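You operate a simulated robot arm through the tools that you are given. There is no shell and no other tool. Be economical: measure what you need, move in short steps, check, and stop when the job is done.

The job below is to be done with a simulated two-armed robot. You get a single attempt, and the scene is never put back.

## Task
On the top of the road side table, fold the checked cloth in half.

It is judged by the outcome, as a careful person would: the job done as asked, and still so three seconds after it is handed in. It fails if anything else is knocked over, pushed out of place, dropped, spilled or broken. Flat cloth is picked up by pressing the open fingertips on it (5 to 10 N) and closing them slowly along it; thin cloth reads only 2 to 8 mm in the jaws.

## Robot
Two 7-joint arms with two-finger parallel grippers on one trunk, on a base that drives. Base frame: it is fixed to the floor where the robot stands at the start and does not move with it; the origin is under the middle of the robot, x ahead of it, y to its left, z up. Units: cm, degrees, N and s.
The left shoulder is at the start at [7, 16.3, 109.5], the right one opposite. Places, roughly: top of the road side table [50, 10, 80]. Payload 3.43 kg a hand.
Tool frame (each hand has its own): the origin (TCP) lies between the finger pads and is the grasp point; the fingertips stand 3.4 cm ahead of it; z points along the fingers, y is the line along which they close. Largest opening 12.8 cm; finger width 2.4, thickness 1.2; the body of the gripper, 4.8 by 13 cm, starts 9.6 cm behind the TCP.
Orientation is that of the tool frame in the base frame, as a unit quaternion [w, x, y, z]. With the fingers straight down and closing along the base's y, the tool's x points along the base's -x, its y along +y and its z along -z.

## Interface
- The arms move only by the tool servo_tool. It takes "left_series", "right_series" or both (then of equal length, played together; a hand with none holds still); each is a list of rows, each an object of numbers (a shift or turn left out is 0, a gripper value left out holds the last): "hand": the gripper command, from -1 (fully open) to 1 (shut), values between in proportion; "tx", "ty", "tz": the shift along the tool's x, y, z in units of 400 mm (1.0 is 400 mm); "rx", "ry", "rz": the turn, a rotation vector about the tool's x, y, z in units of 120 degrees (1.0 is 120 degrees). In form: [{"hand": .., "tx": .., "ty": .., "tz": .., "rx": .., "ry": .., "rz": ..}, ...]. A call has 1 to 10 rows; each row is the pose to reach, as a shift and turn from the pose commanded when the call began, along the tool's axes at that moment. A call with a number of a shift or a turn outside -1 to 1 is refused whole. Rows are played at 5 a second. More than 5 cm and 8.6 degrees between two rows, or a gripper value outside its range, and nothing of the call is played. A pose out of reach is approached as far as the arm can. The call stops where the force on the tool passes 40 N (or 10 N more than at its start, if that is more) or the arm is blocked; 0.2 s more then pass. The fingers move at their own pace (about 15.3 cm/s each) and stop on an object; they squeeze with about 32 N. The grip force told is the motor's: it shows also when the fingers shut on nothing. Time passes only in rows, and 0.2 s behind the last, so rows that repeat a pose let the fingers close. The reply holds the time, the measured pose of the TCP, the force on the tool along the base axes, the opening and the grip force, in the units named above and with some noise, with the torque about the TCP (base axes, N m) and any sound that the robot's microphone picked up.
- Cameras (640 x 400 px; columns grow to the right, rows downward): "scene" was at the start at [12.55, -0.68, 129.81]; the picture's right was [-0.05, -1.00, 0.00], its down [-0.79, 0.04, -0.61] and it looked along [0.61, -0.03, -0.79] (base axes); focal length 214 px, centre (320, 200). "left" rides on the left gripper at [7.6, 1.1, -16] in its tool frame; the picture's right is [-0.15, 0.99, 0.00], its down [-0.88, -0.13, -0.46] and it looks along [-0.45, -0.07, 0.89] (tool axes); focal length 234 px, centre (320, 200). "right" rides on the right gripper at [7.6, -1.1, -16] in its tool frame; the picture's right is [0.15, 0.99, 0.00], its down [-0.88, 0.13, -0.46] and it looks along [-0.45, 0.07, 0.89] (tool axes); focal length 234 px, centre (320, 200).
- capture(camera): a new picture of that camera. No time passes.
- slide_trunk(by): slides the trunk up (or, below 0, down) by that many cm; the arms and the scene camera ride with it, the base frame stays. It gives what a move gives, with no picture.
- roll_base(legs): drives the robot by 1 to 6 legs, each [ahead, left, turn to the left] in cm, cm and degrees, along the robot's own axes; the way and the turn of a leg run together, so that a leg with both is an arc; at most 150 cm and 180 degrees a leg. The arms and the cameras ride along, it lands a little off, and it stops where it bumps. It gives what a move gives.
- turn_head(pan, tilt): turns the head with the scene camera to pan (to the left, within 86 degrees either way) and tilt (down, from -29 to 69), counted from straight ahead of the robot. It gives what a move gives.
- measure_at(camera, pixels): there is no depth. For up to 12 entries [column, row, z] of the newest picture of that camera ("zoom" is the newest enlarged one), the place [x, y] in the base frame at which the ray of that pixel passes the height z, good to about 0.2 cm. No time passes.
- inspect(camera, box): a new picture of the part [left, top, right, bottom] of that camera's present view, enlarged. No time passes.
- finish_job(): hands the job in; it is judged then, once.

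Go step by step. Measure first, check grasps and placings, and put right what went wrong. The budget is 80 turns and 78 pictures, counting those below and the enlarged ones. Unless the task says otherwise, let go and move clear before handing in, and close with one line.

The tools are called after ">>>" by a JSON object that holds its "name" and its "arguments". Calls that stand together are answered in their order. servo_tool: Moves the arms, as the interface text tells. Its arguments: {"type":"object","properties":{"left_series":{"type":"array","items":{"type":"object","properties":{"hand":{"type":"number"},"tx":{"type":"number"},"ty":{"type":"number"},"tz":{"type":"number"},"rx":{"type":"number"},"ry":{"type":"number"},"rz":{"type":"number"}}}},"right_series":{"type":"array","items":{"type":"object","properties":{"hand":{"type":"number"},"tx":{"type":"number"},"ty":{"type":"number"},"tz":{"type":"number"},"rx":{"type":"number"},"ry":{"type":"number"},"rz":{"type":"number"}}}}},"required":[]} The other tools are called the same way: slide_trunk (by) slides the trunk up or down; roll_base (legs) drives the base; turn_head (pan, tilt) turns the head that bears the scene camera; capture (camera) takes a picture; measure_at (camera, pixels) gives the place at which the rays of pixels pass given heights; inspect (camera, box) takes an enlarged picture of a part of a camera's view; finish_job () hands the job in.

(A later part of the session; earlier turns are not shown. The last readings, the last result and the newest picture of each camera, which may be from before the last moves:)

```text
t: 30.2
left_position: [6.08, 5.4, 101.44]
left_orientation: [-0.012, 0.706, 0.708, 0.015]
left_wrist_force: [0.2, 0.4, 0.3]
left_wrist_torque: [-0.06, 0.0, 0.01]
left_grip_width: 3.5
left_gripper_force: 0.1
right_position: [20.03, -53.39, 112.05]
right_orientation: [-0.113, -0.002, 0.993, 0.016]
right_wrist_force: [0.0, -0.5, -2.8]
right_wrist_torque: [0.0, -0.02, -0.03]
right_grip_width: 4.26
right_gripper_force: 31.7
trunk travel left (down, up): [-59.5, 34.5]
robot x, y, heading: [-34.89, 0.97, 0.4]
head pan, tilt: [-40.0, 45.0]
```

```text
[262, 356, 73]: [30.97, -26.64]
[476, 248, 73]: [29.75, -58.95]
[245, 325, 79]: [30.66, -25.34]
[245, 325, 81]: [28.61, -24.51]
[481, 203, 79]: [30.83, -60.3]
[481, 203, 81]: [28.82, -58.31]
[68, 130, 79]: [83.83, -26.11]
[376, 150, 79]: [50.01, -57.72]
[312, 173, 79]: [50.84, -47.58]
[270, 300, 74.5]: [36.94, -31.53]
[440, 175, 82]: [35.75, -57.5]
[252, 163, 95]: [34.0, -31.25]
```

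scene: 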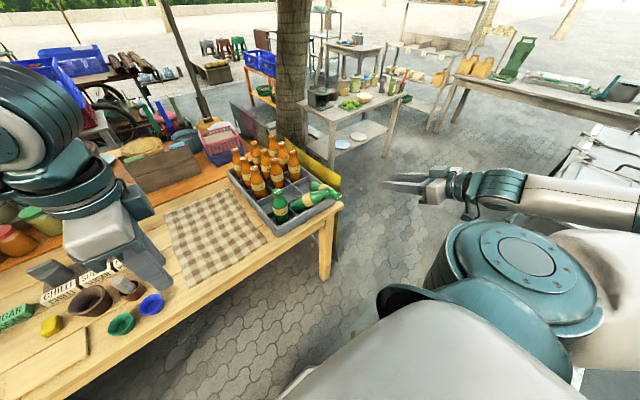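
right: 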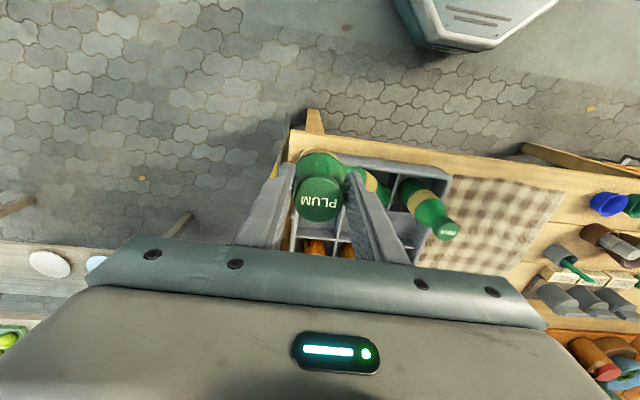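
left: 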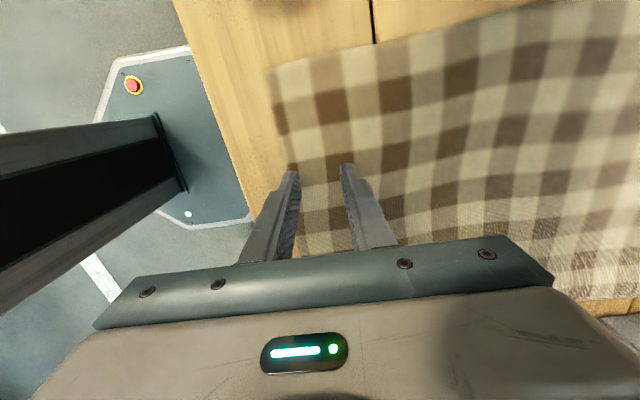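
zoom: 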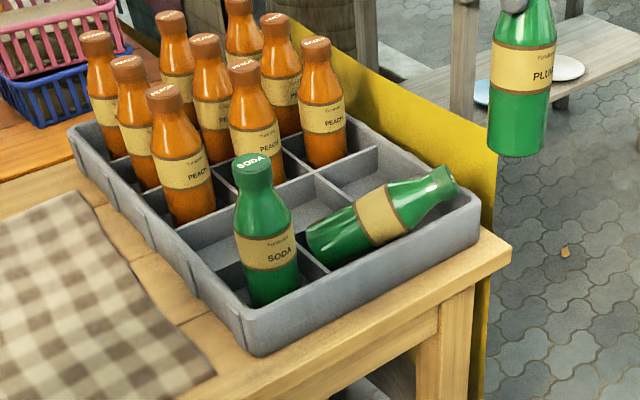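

PLUM now hangs upright. The crate's wall top is at about z 79.5 and its cells are about 10.5 cm; the parking cell centre is at (45.6,-53.2). I'll rise 4 cm and drive ahead 18 cm for reach.

>>> {"name": "servo_tool", "arguments": {"right_series": [{"tx": 0.011, "tz": -0.05}, {"tx": 0.025, "tz": -0.11}]}}

>>> {"name": "roll_base", "arguments": {"legs": [[16, 0, 0]]}}

>>> {"name": "capture", "arguments": {"camera": "right"}}

```text
t: 30.8
left_position: [5.89, 5.37, 101.48]
left_orientation: [-0.011, 0.706, 0.708, 0.016]
left_wrist_force: [-0.3, -0.1, -0.5]
left_wrist_torque: [-0.05, -0.03, 0.01]
left_grip_width: 3.52
left_gripper_force: 0.2
right_position: [19.98, -53.47, 116.4]
right_orientation: [-0.113, -0.002, 0.993, 0.015]
right_wrist_force: [0.3, 0.8, -2.8]
right_wrist_torque: [-0.04, -0.02, 0.0]
right_grip_width: 4.25
right_gripper_force: 32.4
trunk travel left (down, up): [-59.5, 34.5]
robot x, y, heading: [-35.17, 1.17, 0.1]
head pan, tilt: [-40.0, 45.0]
```

```text
t: 32.2
left_position: [22.11, 5.35, 101.5]
left_orientation: [-0.012, 0.706, 0.708, 0.016]
left_wrist_force: [0.9, -0.4, 0.1]
left_wrist_torque: [-0.01, 0.02, -0.02]
left_grip_width: 3.53
left_gripper_force: 0.1
right_position: [36.04, -53.54, 116.23]
right_orientation: [-0.113, -0.002, 0.993, 0.017]
right_wrist_force: [-0.3, -0.8, -3.1]
right_wrist_torque: [0.0, 0.03, 0.06]
right_grip_width: 4.23
right_gripper_force: 31.9
trunk travel left (down, up): [-59.5, 34.5]
robot x, y, heading: [-19.03, 0.89, 0.3]
head pan, tilt: [-40.0, 45.0]
```

```text
44 pictures are left
```

right: 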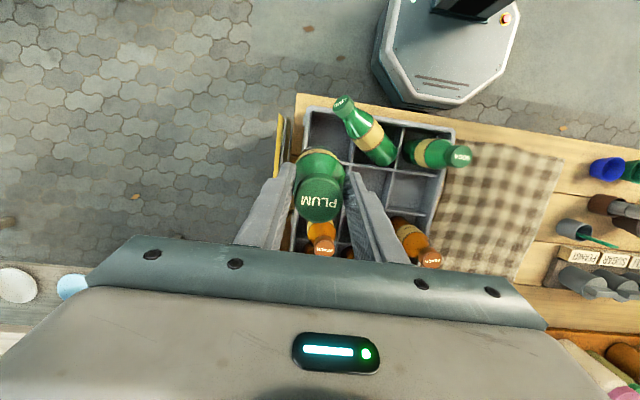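

Everything is clear. I'll move PLUM forward over the parking cell and lower it to just above the dividers.

>>> {"name": "servo_tool", "arguments": {"right_series": [{"tx": -0.08, "tz": -0.018}, {"tx": -0.16, "tz": -0.036}, {"tx": -0.2335, "tz": -0.054}, {"tx": -0.255, "tz": 0.04}, {"tx": -0.278, "tz": 0.14}, {"tx": -0.3, "tz": 0.23}, {"tx": -0.311, "tz": 0.286}]}}

>>> {"name": "capture", "arguments": {"camera": "right"}}

>>> {"name": "capture", "arguments": {"camera": "scene"}}

```text
t: 33.8
left_position: [22.02, 5.26, 101.53]
left_orientation: [-0.013, 0.706, 0.708, 0.017]
left_wrist_force: [-0.5, 0.6, 0.1]
left_wrist_torque: [-0.05, -0.01, -0.01]
left_grip_width: 3.48
left_gripper_force: 0.1
right_position: [44.86, -52.72, 103.28]
right_orientation: [-0.112, 0.0, 0.994, 0.016]
right_wrist_force: [-7.2, -4.6, -4.1]
right_wrist_torque: [-0.28, 0.47, -0.05]
right_grip_width: 3.99
right_gripper_force: 32.2
right hand out of reach, approached as far as the arm can: row 1, 2, 3, 4, 5, 6, 7
trunk travel left (down, up): [-59.5, 34.5]
robot x, y, heading: [-18.87, 1.11, 0.1]
head pan, tilt: [-40.0, 45.0]
```

```text
43 pictures are left
```

right: 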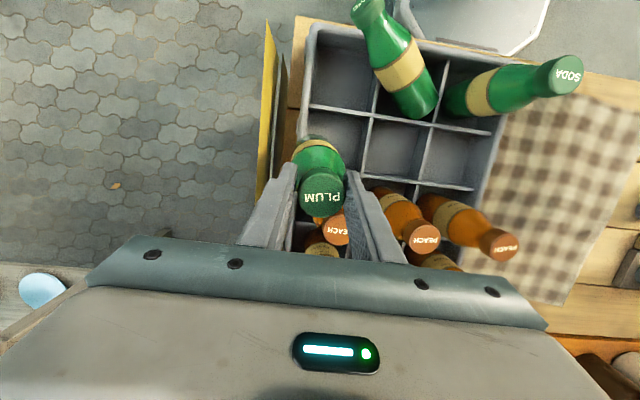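

```text
42 pictures are left
```

scene: 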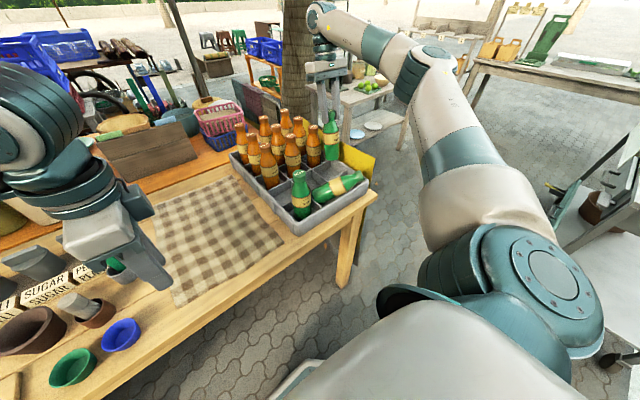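

A sideways force of about 8 N says PLUM is touching something, so I'll zoom in.

>>> {"name": "inspect", "arguments": {"camera": "scene", "box": [220, 90, 390, 240]}}

>>> {"name": "inspect", "arguments": {"camera": "right", "box": [240, 100, 440, 270]}}

```text
2.67 times, centred on (305, 165) of scene
```

zoom: 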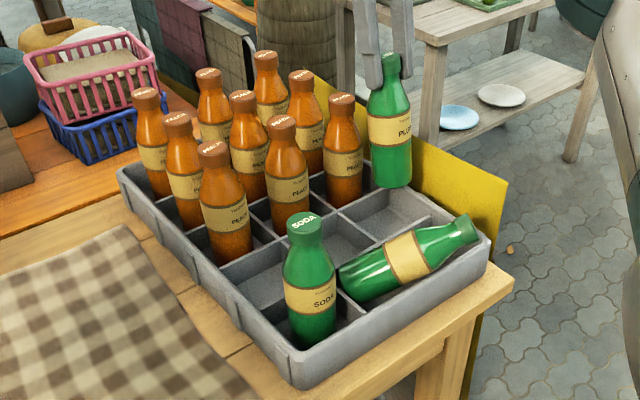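

```text
2.35 times, centred on (340, 185) of right
```

zoom: 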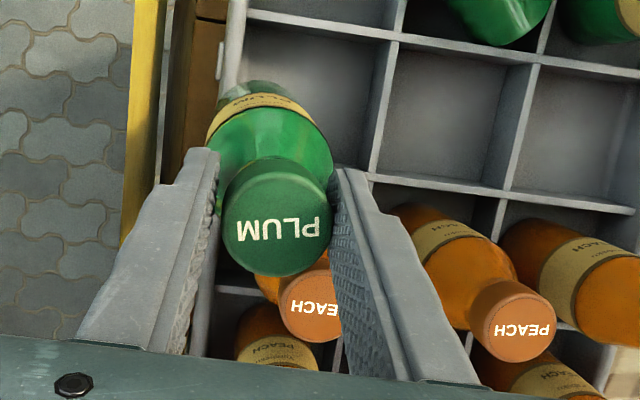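

>>> {"name": "measure_at", "arguments": {"camera": "zoom", "pixels": [[318, 300, 95], [278, 225, 103], [390, 38, 79.5], [365, 178, 79.5], [222, 130, 79.5], [245, 20, 79.5], [260, 90, 83], [535, 62, 79.5], [508, 195, 79.5]]}}

```text
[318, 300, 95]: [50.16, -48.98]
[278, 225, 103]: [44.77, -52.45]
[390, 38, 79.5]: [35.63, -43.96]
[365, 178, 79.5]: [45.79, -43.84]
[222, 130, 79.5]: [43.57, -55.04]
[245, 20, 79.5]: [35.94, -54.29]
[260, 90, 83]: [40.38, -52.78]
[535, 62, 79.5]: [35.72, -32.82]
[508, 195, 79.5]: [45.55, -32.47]
```

By triangulating, the crate's top is at z≈82.3 and the parking cell centre is really at (41.3,-50), so PLUM is touching the rim. I'll lift, shift to that centre and check before lowering.

>>> {"name": "servo_tool", "arguments": {"right_series": [{"tx": 0.014, "tz": -0.06}, {"tx": 0.028, "tz": -0.122}, {"tx": 0.07, "ty": 0.035, "tz": -0.112}, {"tx": 0.116, "ty": 0.07, "tz": -0.1}]}}

>>> {"name": "inspect", "arguments": {"camera": "right", "box": [240, 70, 440, 250]}}

```text
t: 34.8
left_position: [22.02, 5.3, 101.46]
left_orientation: [-0.011, 0.706, 0.708, 0.016]
left_wrist_force: [0.8, -0.3, -0.3]
left_wrist_torque: [-0.04, 0.02, -0.05]
left_grip_width: 3.51
left_gripper_force: 0.0
right_position: [40.87, -49.72, 108.58]
right_orientation: [-0.112, -0.003, 0.994, 0.017]
right_wrist_force: [0.1, -0.1, -2.7]
right_wrist_torque: [-0.03, -0.04, -0.01]
right_grip_width: 3.76
right_gripper_force: 32.0
right hand out of reach, approached as far as the arm can: row 1, 2
trunk travel left (down, up): [-59.5, 34.5]
robot x, y, heading: [-19.25, 0.85, 0.2]
head pan, tilt: [-40.0, 45.0]
```

```text
2.22 times, centred on (340, 160) of right
```

zoom: 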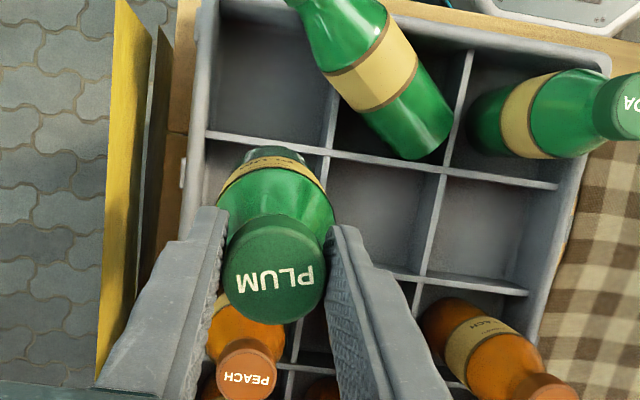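

PLUM's base is about 1.4 cm short of the cell centre in x, so I'll nudge it and lower 8.5 cm.

>>> {"name": "servo_tool", "arguments": {"right_series": [{"tx": -0.034, "ty": -0.0175, "tz": -0.008}, {"tx": -0.05, "ty": -0.0175, "tz": 0.06}, {"tx": -0.066, "ty": -0.0175, "tz": 0.13}, {"tx": -0.082, "ty": -0.0175, "tz": 0.2}]}}

>>> {"name": "inspect", "arguments": {"camera": "right", "box": [240, 70, 440, 250]}}

```text
t: 35.8
left_position: [22.14, 5.24, 101.49]
left_orientation: [-0.013, 0.705, 0.708, 0.016]
left_wrist_force: [-0.2, -0.2, 0.1]
left_wrist_torque: [0.02, -0.01, 0.0]
left_grip_width: 3.52
left_gripper_force: 0.0
right_position: [42.94, -50.35, 99.69]
right_orientation: [-0.113, -0.003, 0.993, 0.016]
right_wrist_force: [-0.8, 0.0, -3.6]
right_wrist_torque: [0.01, -0.01, 0.0]
right_grip_width: 3.76
right_gripper_force: 31.5
trunk travel left (down, up): [-59.5, 34.5]
robot x, y, heading: [-19.05, 1.03, 0.4]
head pan, tilt: [-40.0, 45.0]
```

```text
2.22 times, centred on (340, 160) of right
```

zoom: 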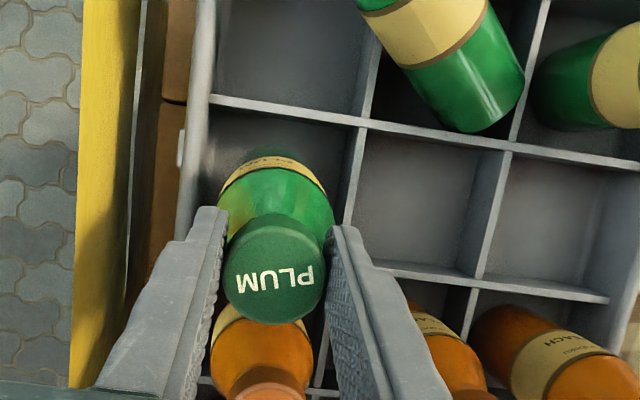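

PLUM is inside the cell with no contact. I'll lower it in small steps to find the floor.

>>> {"name": "servo_tool", "arguments": {"right_series": [{"tx": -0.004, "tz": 0.018}, {"tx": -0.008, "tz": 0.036}]}}

>>> {"name": "servo_tool", "arguments": {"right_series": [{"tx": -0.003, "tz": 0.012}, {"tx": -0.006, "tz": 0.024}]}}

```text
t: 36.4
left_position: [22.13, 5.37, 101.51]
left_orientation: [-0.012, 0.706, 0.708, 0.015]
left_wrist_force: [-0.8, -0.8, -0.4]
left_wrist_torque: [0.01, 0.02, -0.01]
left_grip_width: 3.54
left_gripper_force: 0.1
right_position: [42.63, -49.95, 98.41]
right_orientation: [-0.113, -0.003, 0.993, 0.016]
right_wrist_force: [0.0, 0.0, -3.7]
right_wrist_torque: [0.02, -0.01, 0.02]
right_grip_width: 3.8
right_gripper_force: 32.2
trunk travel left (down, up): [-59.5, 34.5]
robot x, y, heading: [-19.01, 1.02, 0.3]
head pan, tilt: [-40.0, 45.0]
```

```text
t: 37.0
left_position: [22.05, 5.36, 101.6]
left_orientation: [-0.012, 0.706, 0.708, 0.016]
left_wrist_force: [-0.2, 0.8, -0.1]
left_wrist_torque: [0.01, 0.0, -0.01]
left_grip_width: 3.52
left_gripper_force: 0.1
right_position: [42.63, -49.98, 97.36]
right_orientation: [-0.113, -0.002, 0.993, 0.017]
right_wrist_force: [-1.1, -0.4, -2.9]
right_wrist_torque: [-0.01, -0.04, 0.03]
right_grip_width: 3.78
right_gripper_force: 32.0
trunk travel left (down, up): [-59.5, 34.5]
robot x, y, heading: [-19.05, 1.14, 0.2]
head pan, tilt: [-40.0, 45.0]
```

>>> {"name": "servo_tool", "arguments": {"right_series": [{"tx": -0.003, "tz": 0.012}, {"tx": -0.006, "tz": 0.024}, {"tx": -0.0085, "tz": 0.036}]}}

>>> {"name": "inspect", "arguments": {"camera": "scene", "box": [220, 90, 390, 240]}}

```text
t: 37.8
left_position: [21.81, 5.39, 101.61]
left_orientation: [-0.011, 0.706, 0.708, 0.017]
left_wrist_force: [-0.3, 0.3, 0.2]
left_wrist_torque: [0.03, 0.05, -0.05]
left_grip_width: 3.52
left_gripper_force: 0.1
right_position: [42.66, -49.91, 96.89]
right_orientation: [-0.107, -0.003, 0.994, 0.018]
right_wrist_force: [-5.9, 1.0, 28.7]
right_wrist_torque: [0.13, 0.77, -0.06]
right_grip_width: 3.89
right_gripper_force: 31.6
trunk travel left (down, up): [-59.5, 34.5]
robot x, y, heading: [-19.02, 0.94, 0.2]
head pan, tilt: [-40.0, 45.0]
stopped in row 3 (right hand): the force on the tool passed its limit (the readings are from after the stop); the commanded pose is now the measured one
```

```text
2.67 times, centred on (305, 165) of scene
```

zoom: 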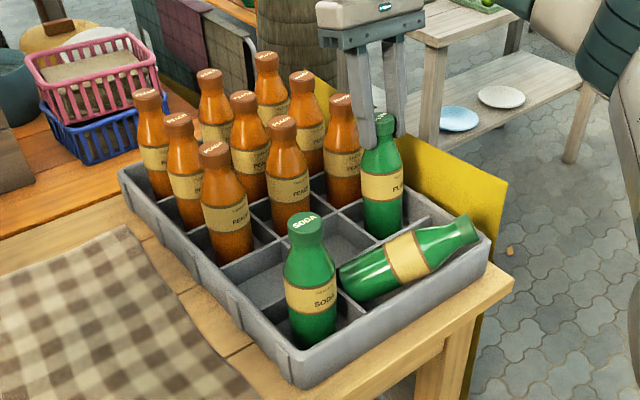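

PLUM stands on the cell floor at TCP z 96.9. I'll release it and rise straight up.

>>> {"name": "servo_tool", "arguments": {"right_series": [{"tx": 0.001, "tz": -0.006, "hand": 0.2}, {"tx": 0.001, "tz": -0.006, "hand": 0.05}, {"tx": 0.011, "tz": -0.05}, {"tx": 0.034, "tz": -0.15}, {"tx": 0.056, "tz": -0.25}, {"tx": 0.079, "tz": -0.35}, {"tx": 0.1, "tz": -0.45}]}}

>>> {"name": "capture", "arguments": {"camera": "right"}}

>>> {"name": "inspect", "arguments": {"camera": "scene", "box": [220, 90, 390, 240]}}

```text
t: 39.4
left_position: [22.05, 5.5, 101.52]
left_orientation: [-0.01, 0.706, 0.708, 0.016]
left_wrist_force: [-0.2, 0.3, 0.6]
left_wrist_torque: [-0.04, -0.02, -0.01]
left_grip_width: 3.53
left_gripper_force: 0.0
right_position: [42.3, -50.17, 114.65]
right_orientation: [-0.108, -0.001, 0.994, 0.018]
right_wrist_force: [0.0, -0.3, 0.1]
right_wrist_torque: [-0.01, -0.04, 0.03]
right_grip_width: 6.06
right_gripper_force: 0.0
right hand out of reach, approached as far as the arm can: row 7
trunk travel left (down, up): [-59.5, 34.5]
robot x, y, heading: [-19.21, 0.51, 0.2]
head pan, tilt: [-40.0, 45.0]
```

```text
36 pictures are left
```

right: 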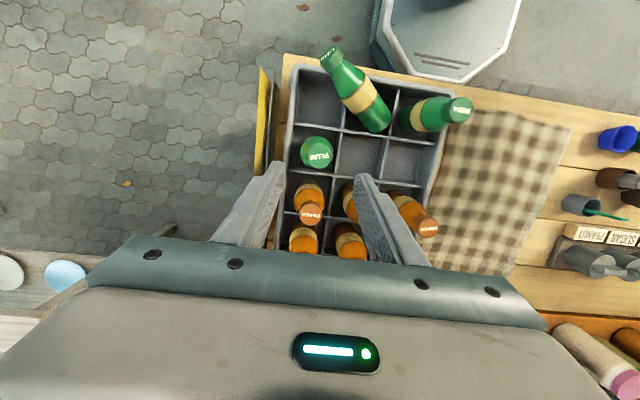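

```text
2.67 times, centred on (305, 165) of scene
```

zoom: 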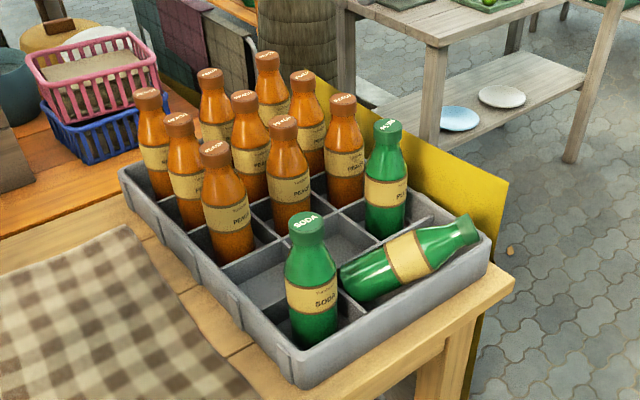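

PLUM stands upright. Next is LIME: right-camera cap (331,58) and base (380,120), scene-zoom cap (463,228). I'll measure its pose.

>>> {"name": "measure_at", "arguments": {"camera": "zoom", "pixels": [[463, 228, 88], [463, 228, 90], [463, 228, 92], [410, 255, 86], [350, 285, 82]]}}

>>> {"name": "measure_at", "arguments": {"camera": "right", "pixels": [[330, 56, 88], [330, 56, 90], [330, 56, 92], [359, 98, 86], [380, 120, 82], [317, 155, 98], [325, 132, 82.3], [283, 64, 82.3], [436, 88, 82.3]]}}

>>> {"name": "inspect", "arguments": {"camera": "right", "box": [270, 30, 490, 180]}}

```text
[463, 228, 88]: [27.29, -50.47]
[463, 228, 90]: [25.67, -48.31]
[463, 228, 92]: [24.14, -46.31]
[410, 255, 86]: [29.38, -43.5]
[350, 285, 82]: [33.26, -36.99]
```

```text
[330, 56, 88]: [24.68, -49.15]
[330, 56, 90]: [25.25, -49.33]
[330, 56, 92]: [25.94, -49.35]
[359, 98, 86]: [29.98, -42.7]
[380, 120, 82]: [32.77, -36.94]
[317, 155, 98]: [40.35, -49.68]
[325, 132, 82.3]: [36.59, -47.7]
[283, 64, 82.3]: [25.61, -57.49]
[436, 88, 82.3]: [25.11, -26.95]
```

```text
2.67 times, centred on (380, 105) of right
```

zoom: 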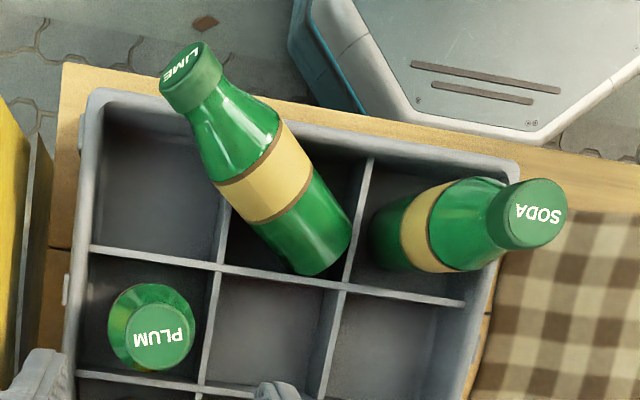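

LIME's cap face is at about (25.3,-48.9,89.6), and its axis runs toward (0.6,0.8) in plan and about 40° down. I'll back up 12 cm, then align the hand with that axis, 14 cm short of the cap.

>>> {"name": "roll_base", "arguments": {"legs": [[-12, 0, 0]]}}

>>> {"name": "servo_tool", "arguments": {"right_series": [{"rx": -0.013, "ry": -0.0442, "rz": -0.0442, "tx": 0.02, "ty": -0.016, "tz": 0.02}, {"rx": -0.026, "ry": -0.0884, "rz": -0.0884, "tx": 0.04, "ty": -0.0315, "tz": 0.05}, {"rx": -0.039, "ry": -0.1326, "rz": -0.1326, "tx": 0.058, "ty": -0.047, "tz": 0.09}, {"rx": -0.052, "ry": -0.1768, "rz": -0.1768, "tx": 0.076, "ty": -0.063, "tz": 0.13}, {"rx": -0.065, "ry": -0.221, "rz": -0.221, "tx": 0.093, "ty": -0.079, "tz": 0.18}, {"rx": -0.078, "ry": -0.265, "rz": -0.265, "tx": 0.11, "ty": -0.0945, "tz": 0.23}, {"rx": -0.091, "ry": -0.309, "rz": -0.309, "tx": 0.127, "ty": -0.11, "tz": 0.28}, {"rx": -0.104, "ry": -0.354, "rz": -0.354, "tx": 0.144, "ty": -0.126, "tz": 0.33}, {"rx": -0.117, "ry": -0.398, "rz": -0.398, "tx": 0.16, "ty": -0.142, "tz": 0.38}, {"rx": -0.13, "ry": -0.442, "rz": -0.442, "tx": 0.176, "ty": -0.1575, "tz": 0.435}]}}

>>> {"name": "capture", "arguments": {"camera": "right"}}

>>> {"name": "inspect", "arguments": {"camera": "scene", "box": [210, 80, 410, 240]}}

```text
t: 40.6
left_position: [9.9, 5.33, 101.48]
left_orientation: [-0.012, 0.704, 0.71, 0.016]
left_wrist_force: [-0.4, 0.8, 0.9]
left_wrist_torque: [0.01, -0.02, 0.02]
left_grip_width: 3.5
left_gripper_force: 0.0
right_position: [30.63, -50.14, 114.3]
right_orientation: [-0.109, -0.004, 0.994, 0.017]
right_wrist_force: [-0.1, 0.3, 0.0]
right_wrist_torque: [0.0, -0.03, -0.02]
right_grip_width: 6.08
right_gripper_force: 0.1
trunk travel left (down, up): [-59.5, 34.5]
robot x, y, heading: [-30.96, 1.13, 0.4]
head pan, tilt: [-40.0, 45.0]
```

```text
t: 42.8
left_position: [10.06, 5.45, 101.54]
left_orientation: [-0.011, 0.705, 0.709, 0.015]
left_wrist_force: [-0.2, 0.5, -0.4]
left_wrist_torque: [0.0, 0.02, 0.01]
left_grip_width: 3.54
left_gripper_force: 0.1
right_position: [11.12, -35.55, 109.65]
right_orientation: [0.346, -0.4, 0.828, 0.186]
right_wrist_force: [-0.6, -0.3, -1.1]
right_wrist_torque: [-0.01, 0.01, -0.04]
right_grip_width: 6.05
right_gripper_force: 0.1
right hand out of reach, approached as far as the arm can: row 2, 3, 4, 5, 6, 7, 8, 9, 10
trunk travel left (down, up): [-59.5, 34.5]
robot x, y, heading: [-31.05, 1.04, 0.5]
head pan, tilt: [-40.0, 45.0]
```

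```text
33 pictures are left
```

right: 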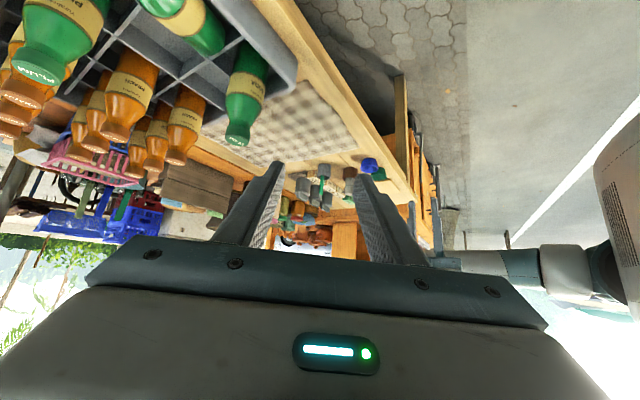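

```text
2.50 times, centred on (310, 160) of scene
```

zoom: 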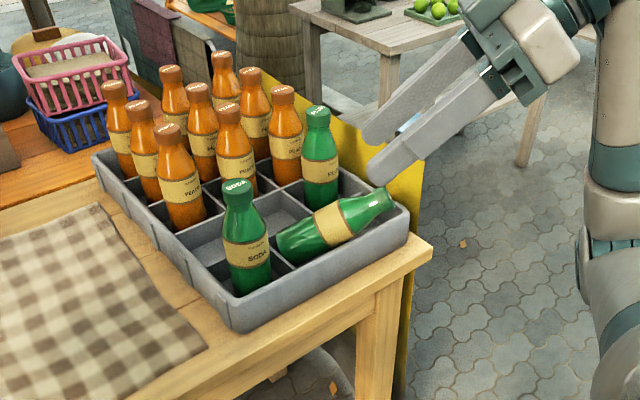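

That hand pose is out of reach from here, but the hand is clear of everything. I'll drive the robot right and turn it left about 50°, so LIME's axis lies along its forward direction, after first re-yawing the hand to match.

>>> {"name": "servo_tool", "arguments": {"right_series": [{"rx": 0.05, "ry": -0.002, "rz": 0.048, "tx": 0.026, "ty": -0.049, "tz": -0.006}, {"rx": 0.1, "ry": -0.004, "rz": 0.096, "tx": 0.053, "ty": -0.099, "tz": -0.011}, {"rx": 0.15, "ry": -0.006, "rz": 0.144, "tx": 0.079, "ty": -0.148, "tz": -0.017}, {"rx": 0.2, "ry": -0.009, "rz": 0.192, "tx": 0.105, "ty": -0.197, "tz": -0.023}, {"rx": 0.25, "ry": -0.011, "rz": 0.24, "tx": 0.132, "ty": -0.247, "tz": -0.028}, {"rx": 0.301, "ry": -0.013, "rz": 0.288, "tx": 0.158, "ty": -0.296, "tz": -0.034}]}}

>>> {"name": "roll_base", "arguments": {"legs": [[-17, 0, 0], [0, -63.5, 0], [0, 0, 50]]}}

>>> {"name": "turn_head", "arguments": {"pan": 10, "tilt": 45}}

>>> {"name": "capture", "arguments": {"camera": "scene"}}

>>> {"name": "capture", "arguments": {"camera": "right"}}

```text
t: 44.2
left_position: [9.93, 5.42, 101.39]
left_orientation: [-0.012, 0.705, 0.709, 0.016]
left_wrist_force: [1.1, -0.6, 0.1]
left_wrist_torque: [-0.01, 0.03, -0.02]
left_grip_width: 3.53
left_gripper_force: 0.0
right_position: [17.3, -46.79, 106.14]
right_orientation: [0.397, -0.019, 0.917, 0.024]
right_wrist_force: [0.5, 0.3, -0.2]
right_wrist_torque: [-0.01, 0.0, 0.0]
right_grip_width: 6.1
right_gripper_force: 0.1
trunk travel left (down, up): [-59.5, 34.5]
robot x, y, heading: [-31.14, 0.92, 0.3]
head pan, tilt: [-40.0, 45.0]
```

```text
t: 51.1
left_position: [-25.29, -27.78, 101.4]
left_orientation: [-0.017, 0.335, 0.942, 0.009]
left_wrist_force: [0.2, 0.0, -0.3]
left_wrist_torque: [-0.01, 0.04, 0.02]
left_grip_width: 3.51
left_gripper_force: 0.0
right_position: [19.44, -55.49, 106.08]
right_orientation: [0.348, -0.408, 0.822, 0.191]
right_wrist_force: [0.2, 0.3, 0.6]
right_wrist_torque: [0.0, 0.0, 0.0]
right_grip_width: 6.07
right_gripper_force: 0.1
trunk travel left (down, up): [-59.5, 34.5]
robot x, y, heading: [-48.1, -62.33, 50.6]
head pan, tilt: [-40.0, 45.0]
```

```text
t: 52.3
left_position: [-25.46, -27.79, 101.47]
left_orientation: [-0.017, 0.336, 0.942, 0.009]
left_wrist_force: [0.1, 0.7, -0.3]
left_wrist_torque: [0.0, 0.01, 0.0]
left_grip_width: 3.5
left_gripper_force: 0.2
right_position: [19.5, -55.4, 105.99]
right_orientation: [0.348, -0.408, 0.822, 0.191]
right_wrist_force: [-0.5, 0.5, 0.0]
right_wrist_torque: [0.02, 0.0, 0.01]
right_grip_width: 6.07
right_gripper_force: 0.0
trunk travel left (down, up): [-59.5, 34.5]
robot x, y, heading: [-47.98, -62.31, 50.7]
head pan, tilt: [10.0, 45.0]
```

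```text
31 pictures are left
```

scene: 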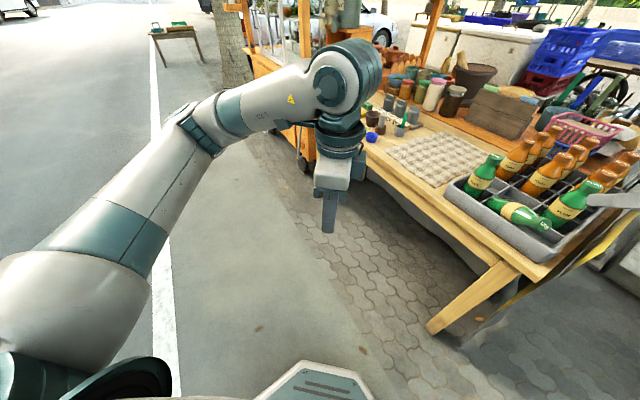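

```text
30 pictures are left
```

right: 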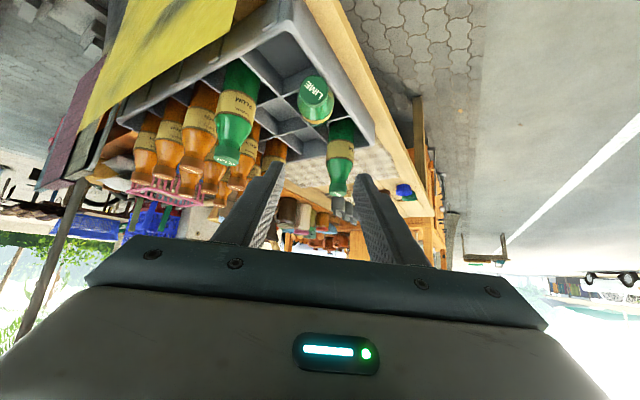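

Now LIME is end-on to the hand at right-camera (314,92), and at scene (543,224). I'll triangulate its cap.

>>> {"name": "measure_at", "arguments": {"camera": "right", "pixels": [[314, 91, 88], [314, 91, 90], [314, 91, 92], [316, 103, 86]]}}

>>> {"name": "measure_at", "arguments": {"camera": "scene", "pixels": [[543, 224, 88], [543, 224, 90], [543, 224, 92]]}}

```text
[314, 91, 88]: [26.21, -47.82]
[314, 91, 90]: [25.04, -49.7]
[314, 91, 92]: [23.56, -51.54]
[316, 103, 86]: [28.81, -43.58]
```

```text
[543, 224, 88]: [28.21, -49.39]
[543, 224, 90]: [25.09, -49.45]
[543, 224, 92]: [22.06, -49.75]
```

LIME's cap is at (25.1,-49.5,89.9). I'll line up and advance, leaving 5 cm.

>>> {"name": "servo_tool", "arguments": {"right_series": [{"tx": 0.05, "ty": -0.012, "tz": 0.06}, {"tx": 0.1, "ty": -0.025, "tz": 0.12}, {"tx": 0.1525, "ty": -0.037, "tz": 0.19}, {"tx": 0.1525, "ty": -0.037, "tz": 0.26}, {"tx": 0.1525, "ty": -0.037, "tz": 0.31}]}}

>>> {"name": "inspect", "arguments": {"camera": "right", "box": [230, 60, 430, 260]}}

```text
t: 53.5
left_position: [-25.48, -27.81, 101.51]
left_orientation: [-0.017, 0.335, 0.942, 0.008]
left_wrist_force: [0.7, 0.5, 0.0]
left_wrist_torque: [0.0, 0.01, 0.01]
left_grip_width: 3.53
left_gripper_force: 0.0
right_position: [23.31, -52.17, 93.06]
right_orientation: [0.348, -0.409, 0.822, 0.191]
right_wrist_force: [0.2, 0.2, -0.1]
right_wrist_torque: [0.01, 0.03, 0.0]
right_grip_width: 6.08
right_gripper_force: 0.1
trunk travel left (down, up): [-59.5, 34.5]
robot x, y, heading: [-48.28, -62.17, 50.6]
head pan, tilt: [10.0, 45.0]
```

```text
2.00 times, centred on (330, 160) of right
```

zoom: 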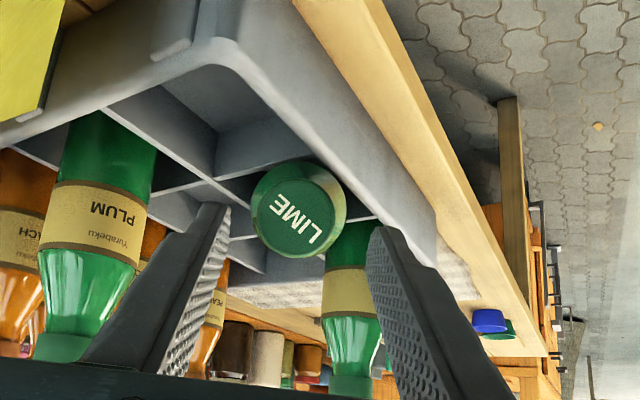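

The cap is centred between the fingertips. I'll advance 5 cm and close.

>>> {"name": "servo_tool", "arguments": {"right_series": [{"tz": 0.06}, {"tz": 0.12}, {"tz": 0.12, "hand": 0.3}, {"tz": 0.12, "hand": 0.6}, {"tz": 0.12, "hand": 1}, {"tz": 0.12, "hand": 1}]}}

>>> {"name": "inspect", "arguments": {"camera": "right", "box": [230, 60, 430, 260]}}

```text
t: 54.9
left_position: [-25.34, -27.84, 101.44]
left_orientation: [-0.017, 0.336, 0.942, 0.009]
left_wrist_force: [-0.7, -1.0, 0.5]
left_wrist_torque: [0.0, 0.01, -0.03]
left_grip_width: 3.51
left_gripper_force: 0.0
right_position: [25.09, -49.31, 89.95]
right_orientation: [0.348, -0.409, 0.821, 0.192]
right_wrist_force: [2.7, -1.1, 0.3]
right_wrist_torque: [0.02, -0.01, -0.08]
right_grip_width: 4.07
right_gripper_force: 32.2
trunk travel left (down, up): [-59.5, 34.5]
robot x, y, heading: [-47.71, -62.33, 50.7]
head pan, tilt: [10.0, 45.0]
```

```text
2.00 times, centred on (330, 160) of right
```

zoom: 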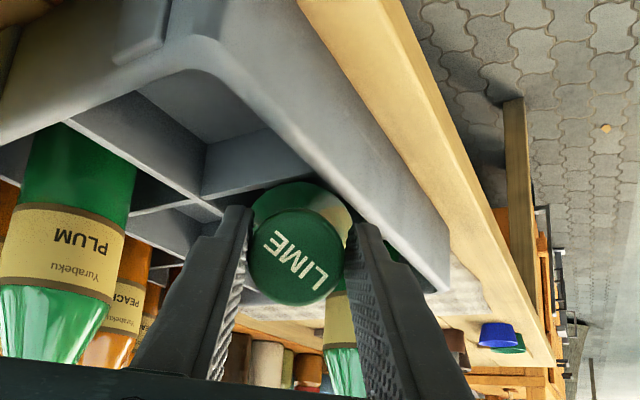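

LIME's cap is held at 4.1 cm. I'll pull it out along its axis, away from SODA, and then lift.

>>> {"name": "servo_tool", "arguments": {"right_series": [{"tz": -0.05}, {"tz": -0.106}, {"tx": -0.05, "ty": 0.003, "tz": -0.153}, {"tx": -0.11, "ty": 0.005, "tz": -0.21}, {"tx": -0.17, "ty": 0.008, "tz": -0.266}, {"tx": -0.23, "ty": 0.011, "tz": -0.322}, {"tx": -0.294, "ty": 0.014, "tz": -0.38}]}}

>>> {"name": "servo_tool", "arguments": {"right_series": [{"ry": 0.065}, {"ry": 0.13}, {"ry": 0.195}, {"ry": 0.26}, {"ry": 0.325}, {"ry": 0.39}]}}

>>> {"name": "turn_head", "arguments": {"pan": -10, "tilt": 40}}

>>> {"name": "capture", "arguments": {"camera": "scene"}}

```text
t: 56.5
left_position: [-25.43, -27.8, 101.62]
left_orientation: [-0.017, 0.335, 0.942, 0.009]
left_wrist_force: [-1.1, -0.2, 0.4]
left_wrist_torque: [-0.02, 0.0, 0.0]
left_grip_width: 3.52
left_gripper_force: 0.0
right_position: [23.28, -51.53, 108.89]
right_orientation: [0.349, -0.409, 0.821, 0.192]
right_wrist_force: [0.1, -0.9, -3.1]
right_wrist_torque: [-0.24, 0.15, -0.01]
right_grip_width: 4.03
right_gripper_force: 31.9
trunk travel left (down, up): [-59.5, 34.5]
robot x, y, heading: [-47.8, -62.46, 50.8]
head pan, tilt: [10.0, 45.0]
```

```text
t: 57.9
left_position: [-25.31, -27.73, 101.47]
left_orientation: [-0.017, 0.335, 0.942, 0.008]
left_wrist_force: [-0.2, 0.0, 0.0]
left_wrist_torque: [-0.02, -0.05, 0.0]
left_grip_width: 3.5
left_gripper_force: 0.1
right_position: [23.34, -51.66, 108.73]
right_orientation: [-0.009, -0.45, 0.893, 0.012]
right_wrist_force: [-0.7, 0.7, -2.4]
right_wrist_torque: [-0.08, 0.04, -0.02]
right_grip_width: 3.97
right_gripper_force: 32.0
trunk travel left (down, up): [-59.5, 34.5]
robot x, y, heading: [-47.83, -62.41, 50.7]
head pan, tilt: [10.0, 45.0]
```

```text
t: 58.7
left_position: [-25.41, -27.81, 101.49]
left_orientation: [-0.017, 0.335, 0.942, 0.009]
left_wrist_force: [-0.1, 0.2, 0.0]
left_wrist_torque: [-0.01, -0.02, -0.03]
left_grip_width: 3.51
left_gripper_force: 0.3
right_position: [23.38, -51.67, 108.72]
right_orientation: [-0.006, -0.45, 0.893, 0.013]
right_wrist_force: [-0.5, 0.1, -3.8]
right_wrist_torque: [-0.08, 0.04, 0.01]
right_grip_width: 4.0
right_gripper_force: 32.1
trunk travel left (down, up): [-59.5, 34.5]
robot x, y, heading: [-48.1, -62.58, 50.6]
head pan, tilt: [-10.0, 40.0]
```

```text
27 pictures are left
```

scene: 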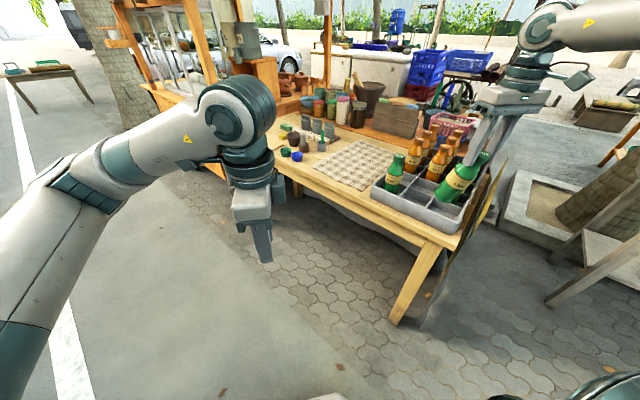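

LIME hangs about 13° off vertical as PLUM did. I'll correct the tilt, rise, carry it over its cell centre (31.3,-38.9) and lower to rim height.

>>> {"name": "servo_tool", "arguments": {"right_series": [{"ry": 0.054, "tz": -0.05}, {"ry": 0.105, "tz": -0.0875}, {"ry": 0.105, "tx": -0.1, "ty": 0.008, "tz": -0.0875}, {"ry": 0.105, "tx": -0.2, "ty": 0.016, "tz": -0.0875}, {"ry": 0.105, "tx": -0.3, "ty": 0.025, "tz": -0.0875}, {"ry": 0.105, "tx": -0.375, "ty": 0.032, "tz": -0.0875}, {"ry": 0.105, "tx": -0.375, "ty": 0.032, "tz": 0}, {"ry": 0.105, "tx": -0.375, "ty": 0.032, "tz": 0.05}]}}

>>> {"name": "inspect", "arguments": {"camera": "right", "box": [220, 60, 440, 260]}}

```text
t: 60.5
left_position: [-25.41, -27.82, 101.43]
left_orientation: [-0.017, 0.336, 0.942, 0.009]
left_wrist_force: [-0.3, -0.3, 1.0]
left_wrist_torque: [-0.02, 0.02, 0.0]
left_grip_width: 3.51
left_gripper_force: 0.1
right_position: [30.32, -39.34, 106.72]
right_orientation: [-0.103, -0.449, 0.887, -0.037]
right_wrist_force: [-0.2, 0.7, -2.8]
right_wrist_torque: [0.01, 0.0, 0.02]
right_grip_width: 3.89
right_gripper_force: 31.8
right hand out of reach, approached as far as the arm can: row 6, 7, 8
trunk travel left (down, up): [-59.5, 34.5]
robot x, y, heading: [-48.27, -62.58, 50.8]
head pan, tilt: [-10.0, 40.0]
```

```text
2.00 times, centred on (330, 160) of right
```

zoom: 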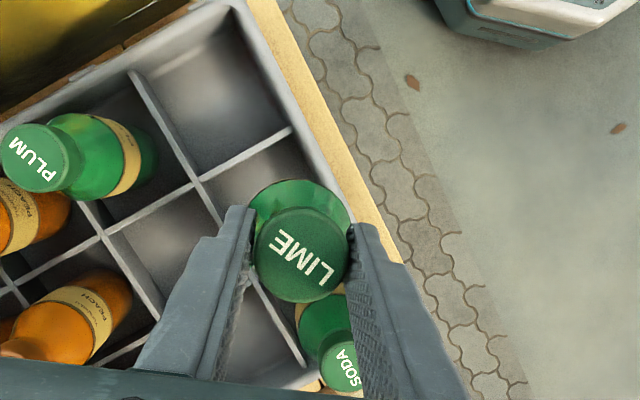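

The arm is at its reach limit just short of the cell centre. I'll raise slightly, roll forward 5 cm, and then correct from the new reading.

>>> {"name": "servo_tool", "arguments": {"right_series": [{"tx": 0.012, "tz": -0.045}, {"tx": 0.045, "tz": -0.09}]}}

>>> {"name": "roll_base", "arguments": {"legs": [[5, 0, 0]]}}

```text
t: 61.1
left_position: [-25.49, -27.95, 101.53]
left_orientation: [-0.018, 0.336, 0.942, 0.009]
left_wrist_force: [0.0, 0.2, -0.3]
left_wrist_torque: [0.04, 0.01, 0.01]
left_grip_width: 3.54
left_gripper_force: 0.1
right_position: [29.78, -40.13, 110.59]
right_orientation: [-0.105, -0.449, 0.886, -0.036]
right_wrist_force: [0.1, -0.2, -2.7]
right_wrist_torque: [-0.01, -0.02, 0.02]
right_grip_width: 3.89
right_gripper_force: 31.7
trunk travel left (down, up): [-59.5, 34.5]
robot x, y, heading: [-47.98, -62.21, 50.7]
head pan, tilt: [-10.0, 40.0]
```

```text
t: 62.0
left_position: [-22.38, -23.94, 101.49]
left_orientation: [-0.017, 0.336, 0.942, 0.008]
left_wrist_force: [0.6, -0.1, 0.5]
left_wrist_torque: [-0.03, 0.0, -0.03]
left_grip_width: 3.5
left_gripper_force: 0.1
right_position: [32.93, -36.13, 110.59]
right_orientation: [-0.104, -0.45, 0.886, -0.038]
right_wrist_force: [0.2, 0.3, -2.9]
right_wrist_torque: [0.01, 0.0, 0.0]
right_grip_width: 3.89
right_gripper_force: 32.5
trunk travel left (down, up): [-59.5, 34.5]
robot x, y, heading: [-44.93, -58.52, 50.7]
head pan, tilt: [-10.0, 40.0]
```

>>> {"name": "servo_tool", "arguments": {"right_series": [{"tx": 0.03, "ty": -0.003, "tz": 0.007}, {"tx": 0.063, "ty": -0.005, "tz": 0.014}, {"tx": 0.046, "ty": -0.005, "tz": 0.087}, {"tx": 0.034, "ty": -0.005, "tz": 0.14}]}}

>>> {"name": "inspect", "arguments": {"camera": "right", "box": [220, 60, 440, 260]}}

```text
t: 63.0
left_position: [-22.27, -23.98, 101.53]
left_orientation: [-0.018, 0.336, 0.942, 0.009]
left_wrist_force: [0.1, -0.3, 0.1]
left_wrist_torque: [0.0, 0.03, 0.0]
left_grip_width: 3.53
left_gripper_force: 0.0
right_position: [31.67, -38.28, 105.38]
right_orientation: [-0.105, -0.45, 0.886, -0.036]
right_wrist_force: [0.6, -0.7, -2.8]
right_wrist_torque: [0.0, 0.0, 0.04]
right_grip_width: 3.89
right_gripper_force: 32.2
trunk travel left (down, up): [-59.5, 34.5]
robot x, y, heading: [-45.21, -58.1, 50.9]
head pan, tilt: [-10.0, 40.0]
```

```text
2.00 times, centred on (330, 160) of right
```

zoom: 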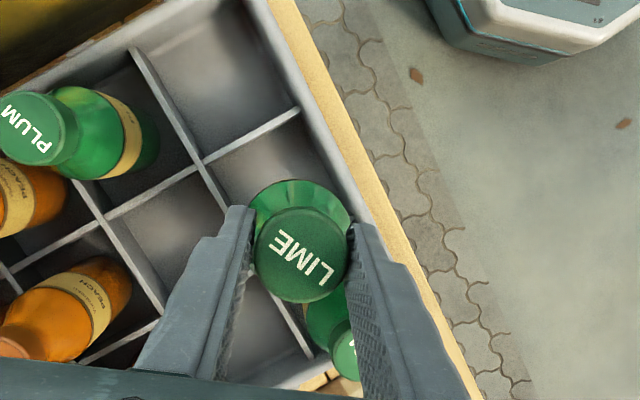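

>>> {"name": "measure_at", "arguments": {"camera": "zoom", "pixels": [[202, 160, 82.3], [300, 110, 82.3], [106, 217, 82.3], [310, 357, 82.3], [300, 180, 81.5], [300, 222, 81.5], [250, 205, 84], [352, 215, 84], [345, 355, 98]]}}

```text
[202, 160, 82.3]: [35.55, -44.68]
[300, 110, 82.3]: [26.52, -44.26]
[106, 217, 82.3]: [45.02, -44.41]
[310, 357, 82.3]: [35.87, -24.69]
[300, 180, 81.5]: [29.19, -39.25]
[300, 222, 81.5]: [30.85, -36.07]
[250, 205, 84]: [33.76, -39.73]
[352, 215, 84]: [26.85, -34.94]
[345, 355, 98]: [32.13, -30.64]
```

Row 1 spans x 26.5–35.6, and LIME's cell centre is y≈-39. I'll shift it about 1.4 cm in -y and lower to z≈98.

>>> {"name": "servo_tool", "arguments": {"right_series": [{"tx": 0.023, "ty": -0.027, "tz": 0.005}, {"tx": 0.012, "ty": -0.027, "tz": 0.055}, {"tx": 0, "ty": -0.027, "tz": 0.105}, {"tx": -0.01, "ty": -0.027, "tz": 0.15}, {"tx": -0.018, "ty": -0.027, "tz": 0.185}]}}

>>> {"name": "servo_tool", "arguments": {"right_series": [{"tx": -0.003, "tz": 0.01}, {"tx": -0.005, "tz": 0.02}, {"tx": -0.007, "tz": 0.03}, {"tx": -0.01, "tz": 0.04}]}}

>>> {"name": "inspect", "arguments": {"camera": "scene", "box": [340, 90, 520, 240]}}

```text
t: 64.2
left_position: [-22.15, -24.05, 101.47]
left_orientation: [-0.017, 0.336, 0.942, 0.009]
left_wrist_force: [-0.9, 0.1, -0.8]
left_wrist_torque: [0.02, -0.01, 0.0]
left_grip_width: 3.52
left_gripper_force: 0.1
right_position: [31.83, -39.51, 97.99]
right_orientation: [-0.105, -0.45, 0.886, -0.036]
right_wrist_force: [-0.7, 0.6, -3.1]
right_wrist_torque: [-0.04, -0.04, 0.02]
right_grip_width: 3.9
right_gripper_force: 31.7
trunk travel left (down, up): [-59.5, 34.5]
robot x, y, heading: [-45.28, -58.18, 50.9]
head pan, tilt: [-10.0, 40.0]
```

```text
t: 65.2
left_position: [-22.67, -24.12, 101.72]
left_orientation: [-0.014, 0.336, 0.942, 0.01]
left_wrist_force: [0.4, -0.5, 0.9]
left_wrist_torque: [-0.05, 0.03, 0.0]
left_grip_width: 3.52
left_gripper_force: 0.1
right_position: [31.25, -39.2, 96.98]
right_orientation: [-0.099, -0.45, 0.887, -0.035]
right_wrist_force: [2.7, 2.2, 39.6]
right_wrist_torque: [-0.21, 0.06, -0.12]
right_grip_width: 3.93
right_gripper_force: 31.7
trunk travel left (down, up): [-59.5, 34.5]
robot x, y, heading: [-45.09, -58.5, 50.8]
head pan, tilt: [-10.0, 40.0]
```

```text
2.67 times, centred on (430, 165) of scene
```

zoom: 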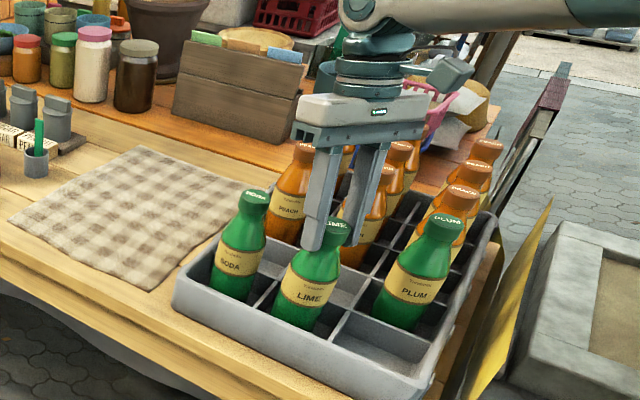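

LIME stands upright on its cell floor, firmly at 40 N. I'll ease off, release and rise, then shift the base +x by 10 cm to reach PLUM.

>>> {"name": "servo_tool", "arguments": {"right_series": [{"tx": 0.003, "tz": -0.012}, {"tx": 0.004, "tz": -0.016, "hand": 0.25}, {"tx": 0.004, "tz": -0.016, "hand": 0.05}, {"tx": 0.015, "tz": -0.07}, {"tx": 0.038, "tz": -0.17}, {"tx": 0.061, "tz": -0.27}, {"tx": 0.084, "tz": -0.37}, {"tx": 0.098, "tz": -0.43}]}}

>>> {"name": "roll_base", "arguments": {"legs": [[6.3, -7.8, 0]]}}

>>> {"name": "capture", "arguments": {"camera": "right"}}

```text
t: 67.0
left_position: [-22.44, -23.97, 101.49]
left_orientation: [-0.017, 0.335, 0.942, 0.009]
left_wrist_force: [0.2, 0.4, -0.1]
left_wrist_torque: [0.05, -0.01, 0.0]
left_grip_width: 3.53
left_gripper_force: 0.1
right_position: [32.04, -39.55, 113.74]
right_orientation: [-0.104, -0.45, 0.886, -0.037]
right_wrist_force: [0.2, 0.2, 0.4]
right_wrist_torque: [0.01, -0.03, 0.03]
right_grip_width: 6.06
right_gripper_force: 0.0
trunk travel left (down, up): [-59.5, 34.5]
robot x, y, heading: [-45.06, -58.7, 50.7]
head pan, tilt: [-10.0, 40.0]
```

```text
t: 68.2
left_position: [-12.26, -24.02, 101.41]
left_orientation: [-0.017, 0.336, 0.942, 0.009]
left_wrist_force: [0.9, -0.6, -0.3]
left_wrist_torque: [0.01, 0.0, 0.0]
left_grip_width: 3.54
left_gripper_force: 0.0
right_position: [42.04, -39.62, 113.8]
right_orientation: [-0.105, -0.449, 0.886, -0.037]
right_wrist_force: [0.0, -0.1, -0.5]
right_wrist_torque: [-0.01, -0.02, -0.02]
right_grip_width: 6.1
right_gripper_force: 0.1
trunk travel left (down, up): [-59.5, 34.5]
robot x, y, heading: [-34.83, -58.33, 50.6]
head pan, tilt: [-10.0, 40.0]
```

```text
23 pictures are left
```

right: 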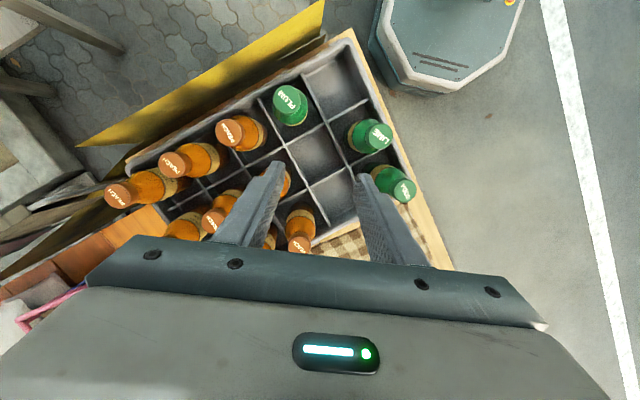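

All three green bottles stand. I'll measure PLUM's cap at (290,97), plus the empty cell's corners.

>>> {"name": "measure_at", "arguments": {"camera": "right", "pixels": [[290, 98, 98], [290, 98, 97], [376, 137, 98], [403, 190, 98], [299, 75, 82.3], [345, 42, 82.3], [370, 97, 82.3], [323, 123, 82.3]]}}

```text
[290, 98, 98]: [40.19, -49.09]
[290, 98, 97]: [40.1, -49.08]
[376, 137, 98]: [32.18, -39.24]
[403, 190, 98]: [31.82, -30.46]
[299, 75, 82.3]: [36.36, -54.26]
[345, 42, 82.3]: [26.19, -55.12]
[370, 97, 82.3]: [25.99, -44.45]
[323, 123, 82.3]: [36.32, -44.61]
```

PLUM's cap is at (40.2,-49.1) and its own cell centre is about (31.5,-49.6). I'll bring the hand to vertical above PLUM, stop just over the cap and check.

>>> {"name": "servo_tool", "arguments": {"right_series": [{"ry": -0.05, "tx": 0.07, "ty": -0.034, "tz": 0.015, "hand": -0.15}, {"ry": -0.105, "tx": 0.14, "ty": -0.068, "tz": 0.03}, {"ry": -0.105, "tx": 0.214, "ty": -0.103, "tz": 0.045}, {"ry": -0.105, "tx": 0.19, "ty": -0.106, "tz": 0.145}, {"ry": -0.105, "tx": 0.16, "ty": -0.11, "tz": 0.285}]}}

>>> {"name": "inspect", "arguments": {"camera": "right", "box": [220, 60, 440, 260]}}

```text
refused: row 5 steps farther than a row can; nothing moved
```

```text
2.00 times, centred on (330, 160) of right
```

zoom: 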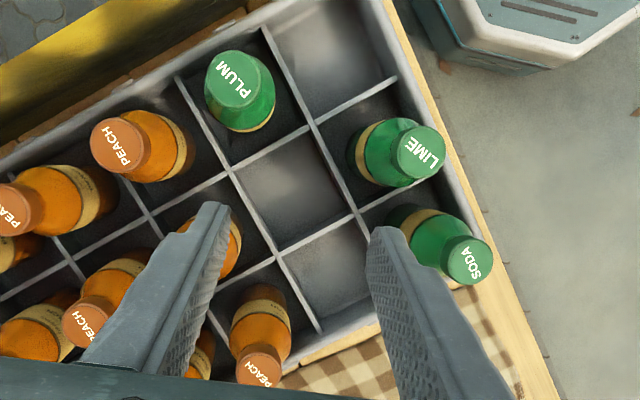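

>>> {"name": "servo_tool", "arguments": {"right_series": [{"ry": -0.05, "tx": 0.07, "ty": -0.034, "tz": 0.015, "hand": -0.15}, {"ry": -0.105, "tx": 0.14, "ty": -0.068, "tz": 0.03}, {"ry": -0.105, "tx": 0.214, "ty": -0.103, "tz": 0.045}, {"ry": -0.105, "tx": 0.198, "ty": -0.105, "tz": 0.125}, {"ry": -0.105, "tx": 0.178, "ty": -0.107, "tz": 0.205}, {"ry": -0.105, "tx": 0.16, "ty": -0.11, "tz": 0.285}]}}

>>> {"name": "inspect", "arguments": {"camera": "right", "box": [220, 60, 440, 260]}}

```text
t: 69.6
left_position: [-12.23, -24.03, 101.63]
left_orientation: [-0.018, 0.337, 0.941, 0.009]
left_wrist_force: [-0.7, -0.5, 0.2]
left_wrist_torque: [-0.01, 0.01, -0.02]
left_grip_width: 3.51
left_gripper_force: 0.1
right_position: [40.26, -49.13, 103.99]
right_orientation: [-0.007, -0.451, 0.892, 0.013]
right_wrist_force: [-0.5, -0.1, 0.3]
right_wrist_torque: [0.0, 0.02, 0.0]
right_grip_width: 7.37
right_gripper_force: 0.1
trunk travel left (down, up): [-59.5, 34.5]
robot x, y, heading: [-34.72, -58.35, 50.7]
head pan, tilt: [-10.0, 40.0]
```

```text
2.00 times, centred on (330, 160) of right
```

zoom: 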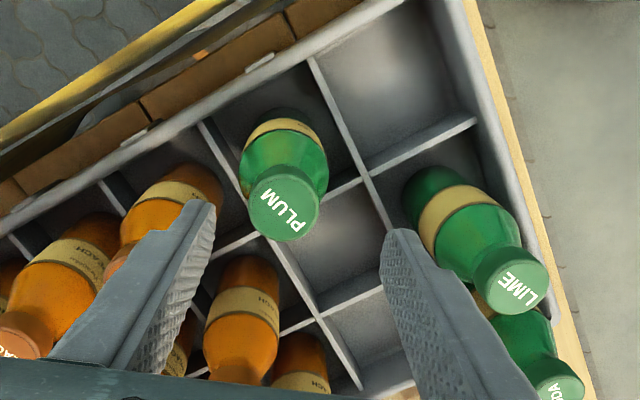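

The fingers straddle PLUM's cap. I'll narrow slightly, descend 7 cm and grip.

>>> {"name": "servo_tool", "arguments": {"right_series": [{"tz": 0.04, "hand": 0.03}, {"tz": 0.1}, {"tz": 0.175}, {"tz": 0.175, "hand": 0.4}, {"tz": 0.175, "hand": 1}, {"tz": 0.175, "hand": 1}]}}

```text
t: 71.0
left_position: [-12.17, -24.09, 101.55]
left_orientation: [-0.017, 0.336, 0.942, 0.01]
left_wrist_force: [-0.2, 0.7, 0.4]
left_wrist_torque: [0.0, 0.01, -0.03]
left_grip_width: 3.54
left_gripper_force: 0.0
right_position: [40.06, -49.16, 96.96]
right_orientation: [-0.007, -0.451, 0.893, 0.013]
right_wrist_force: [1.3, -1.7, 2.5]
right_wrist_torque: [-0.03, -0.2, -0.03]
right_grip_width: 3.95
right_gripper_force: 32.1
trunk travel left (down, up): [-59.5, 34.5]
robot x, y, heading: [-34.95, -58.48, 50.8]
head pan, tilt: [-10.0, 40.0]
```

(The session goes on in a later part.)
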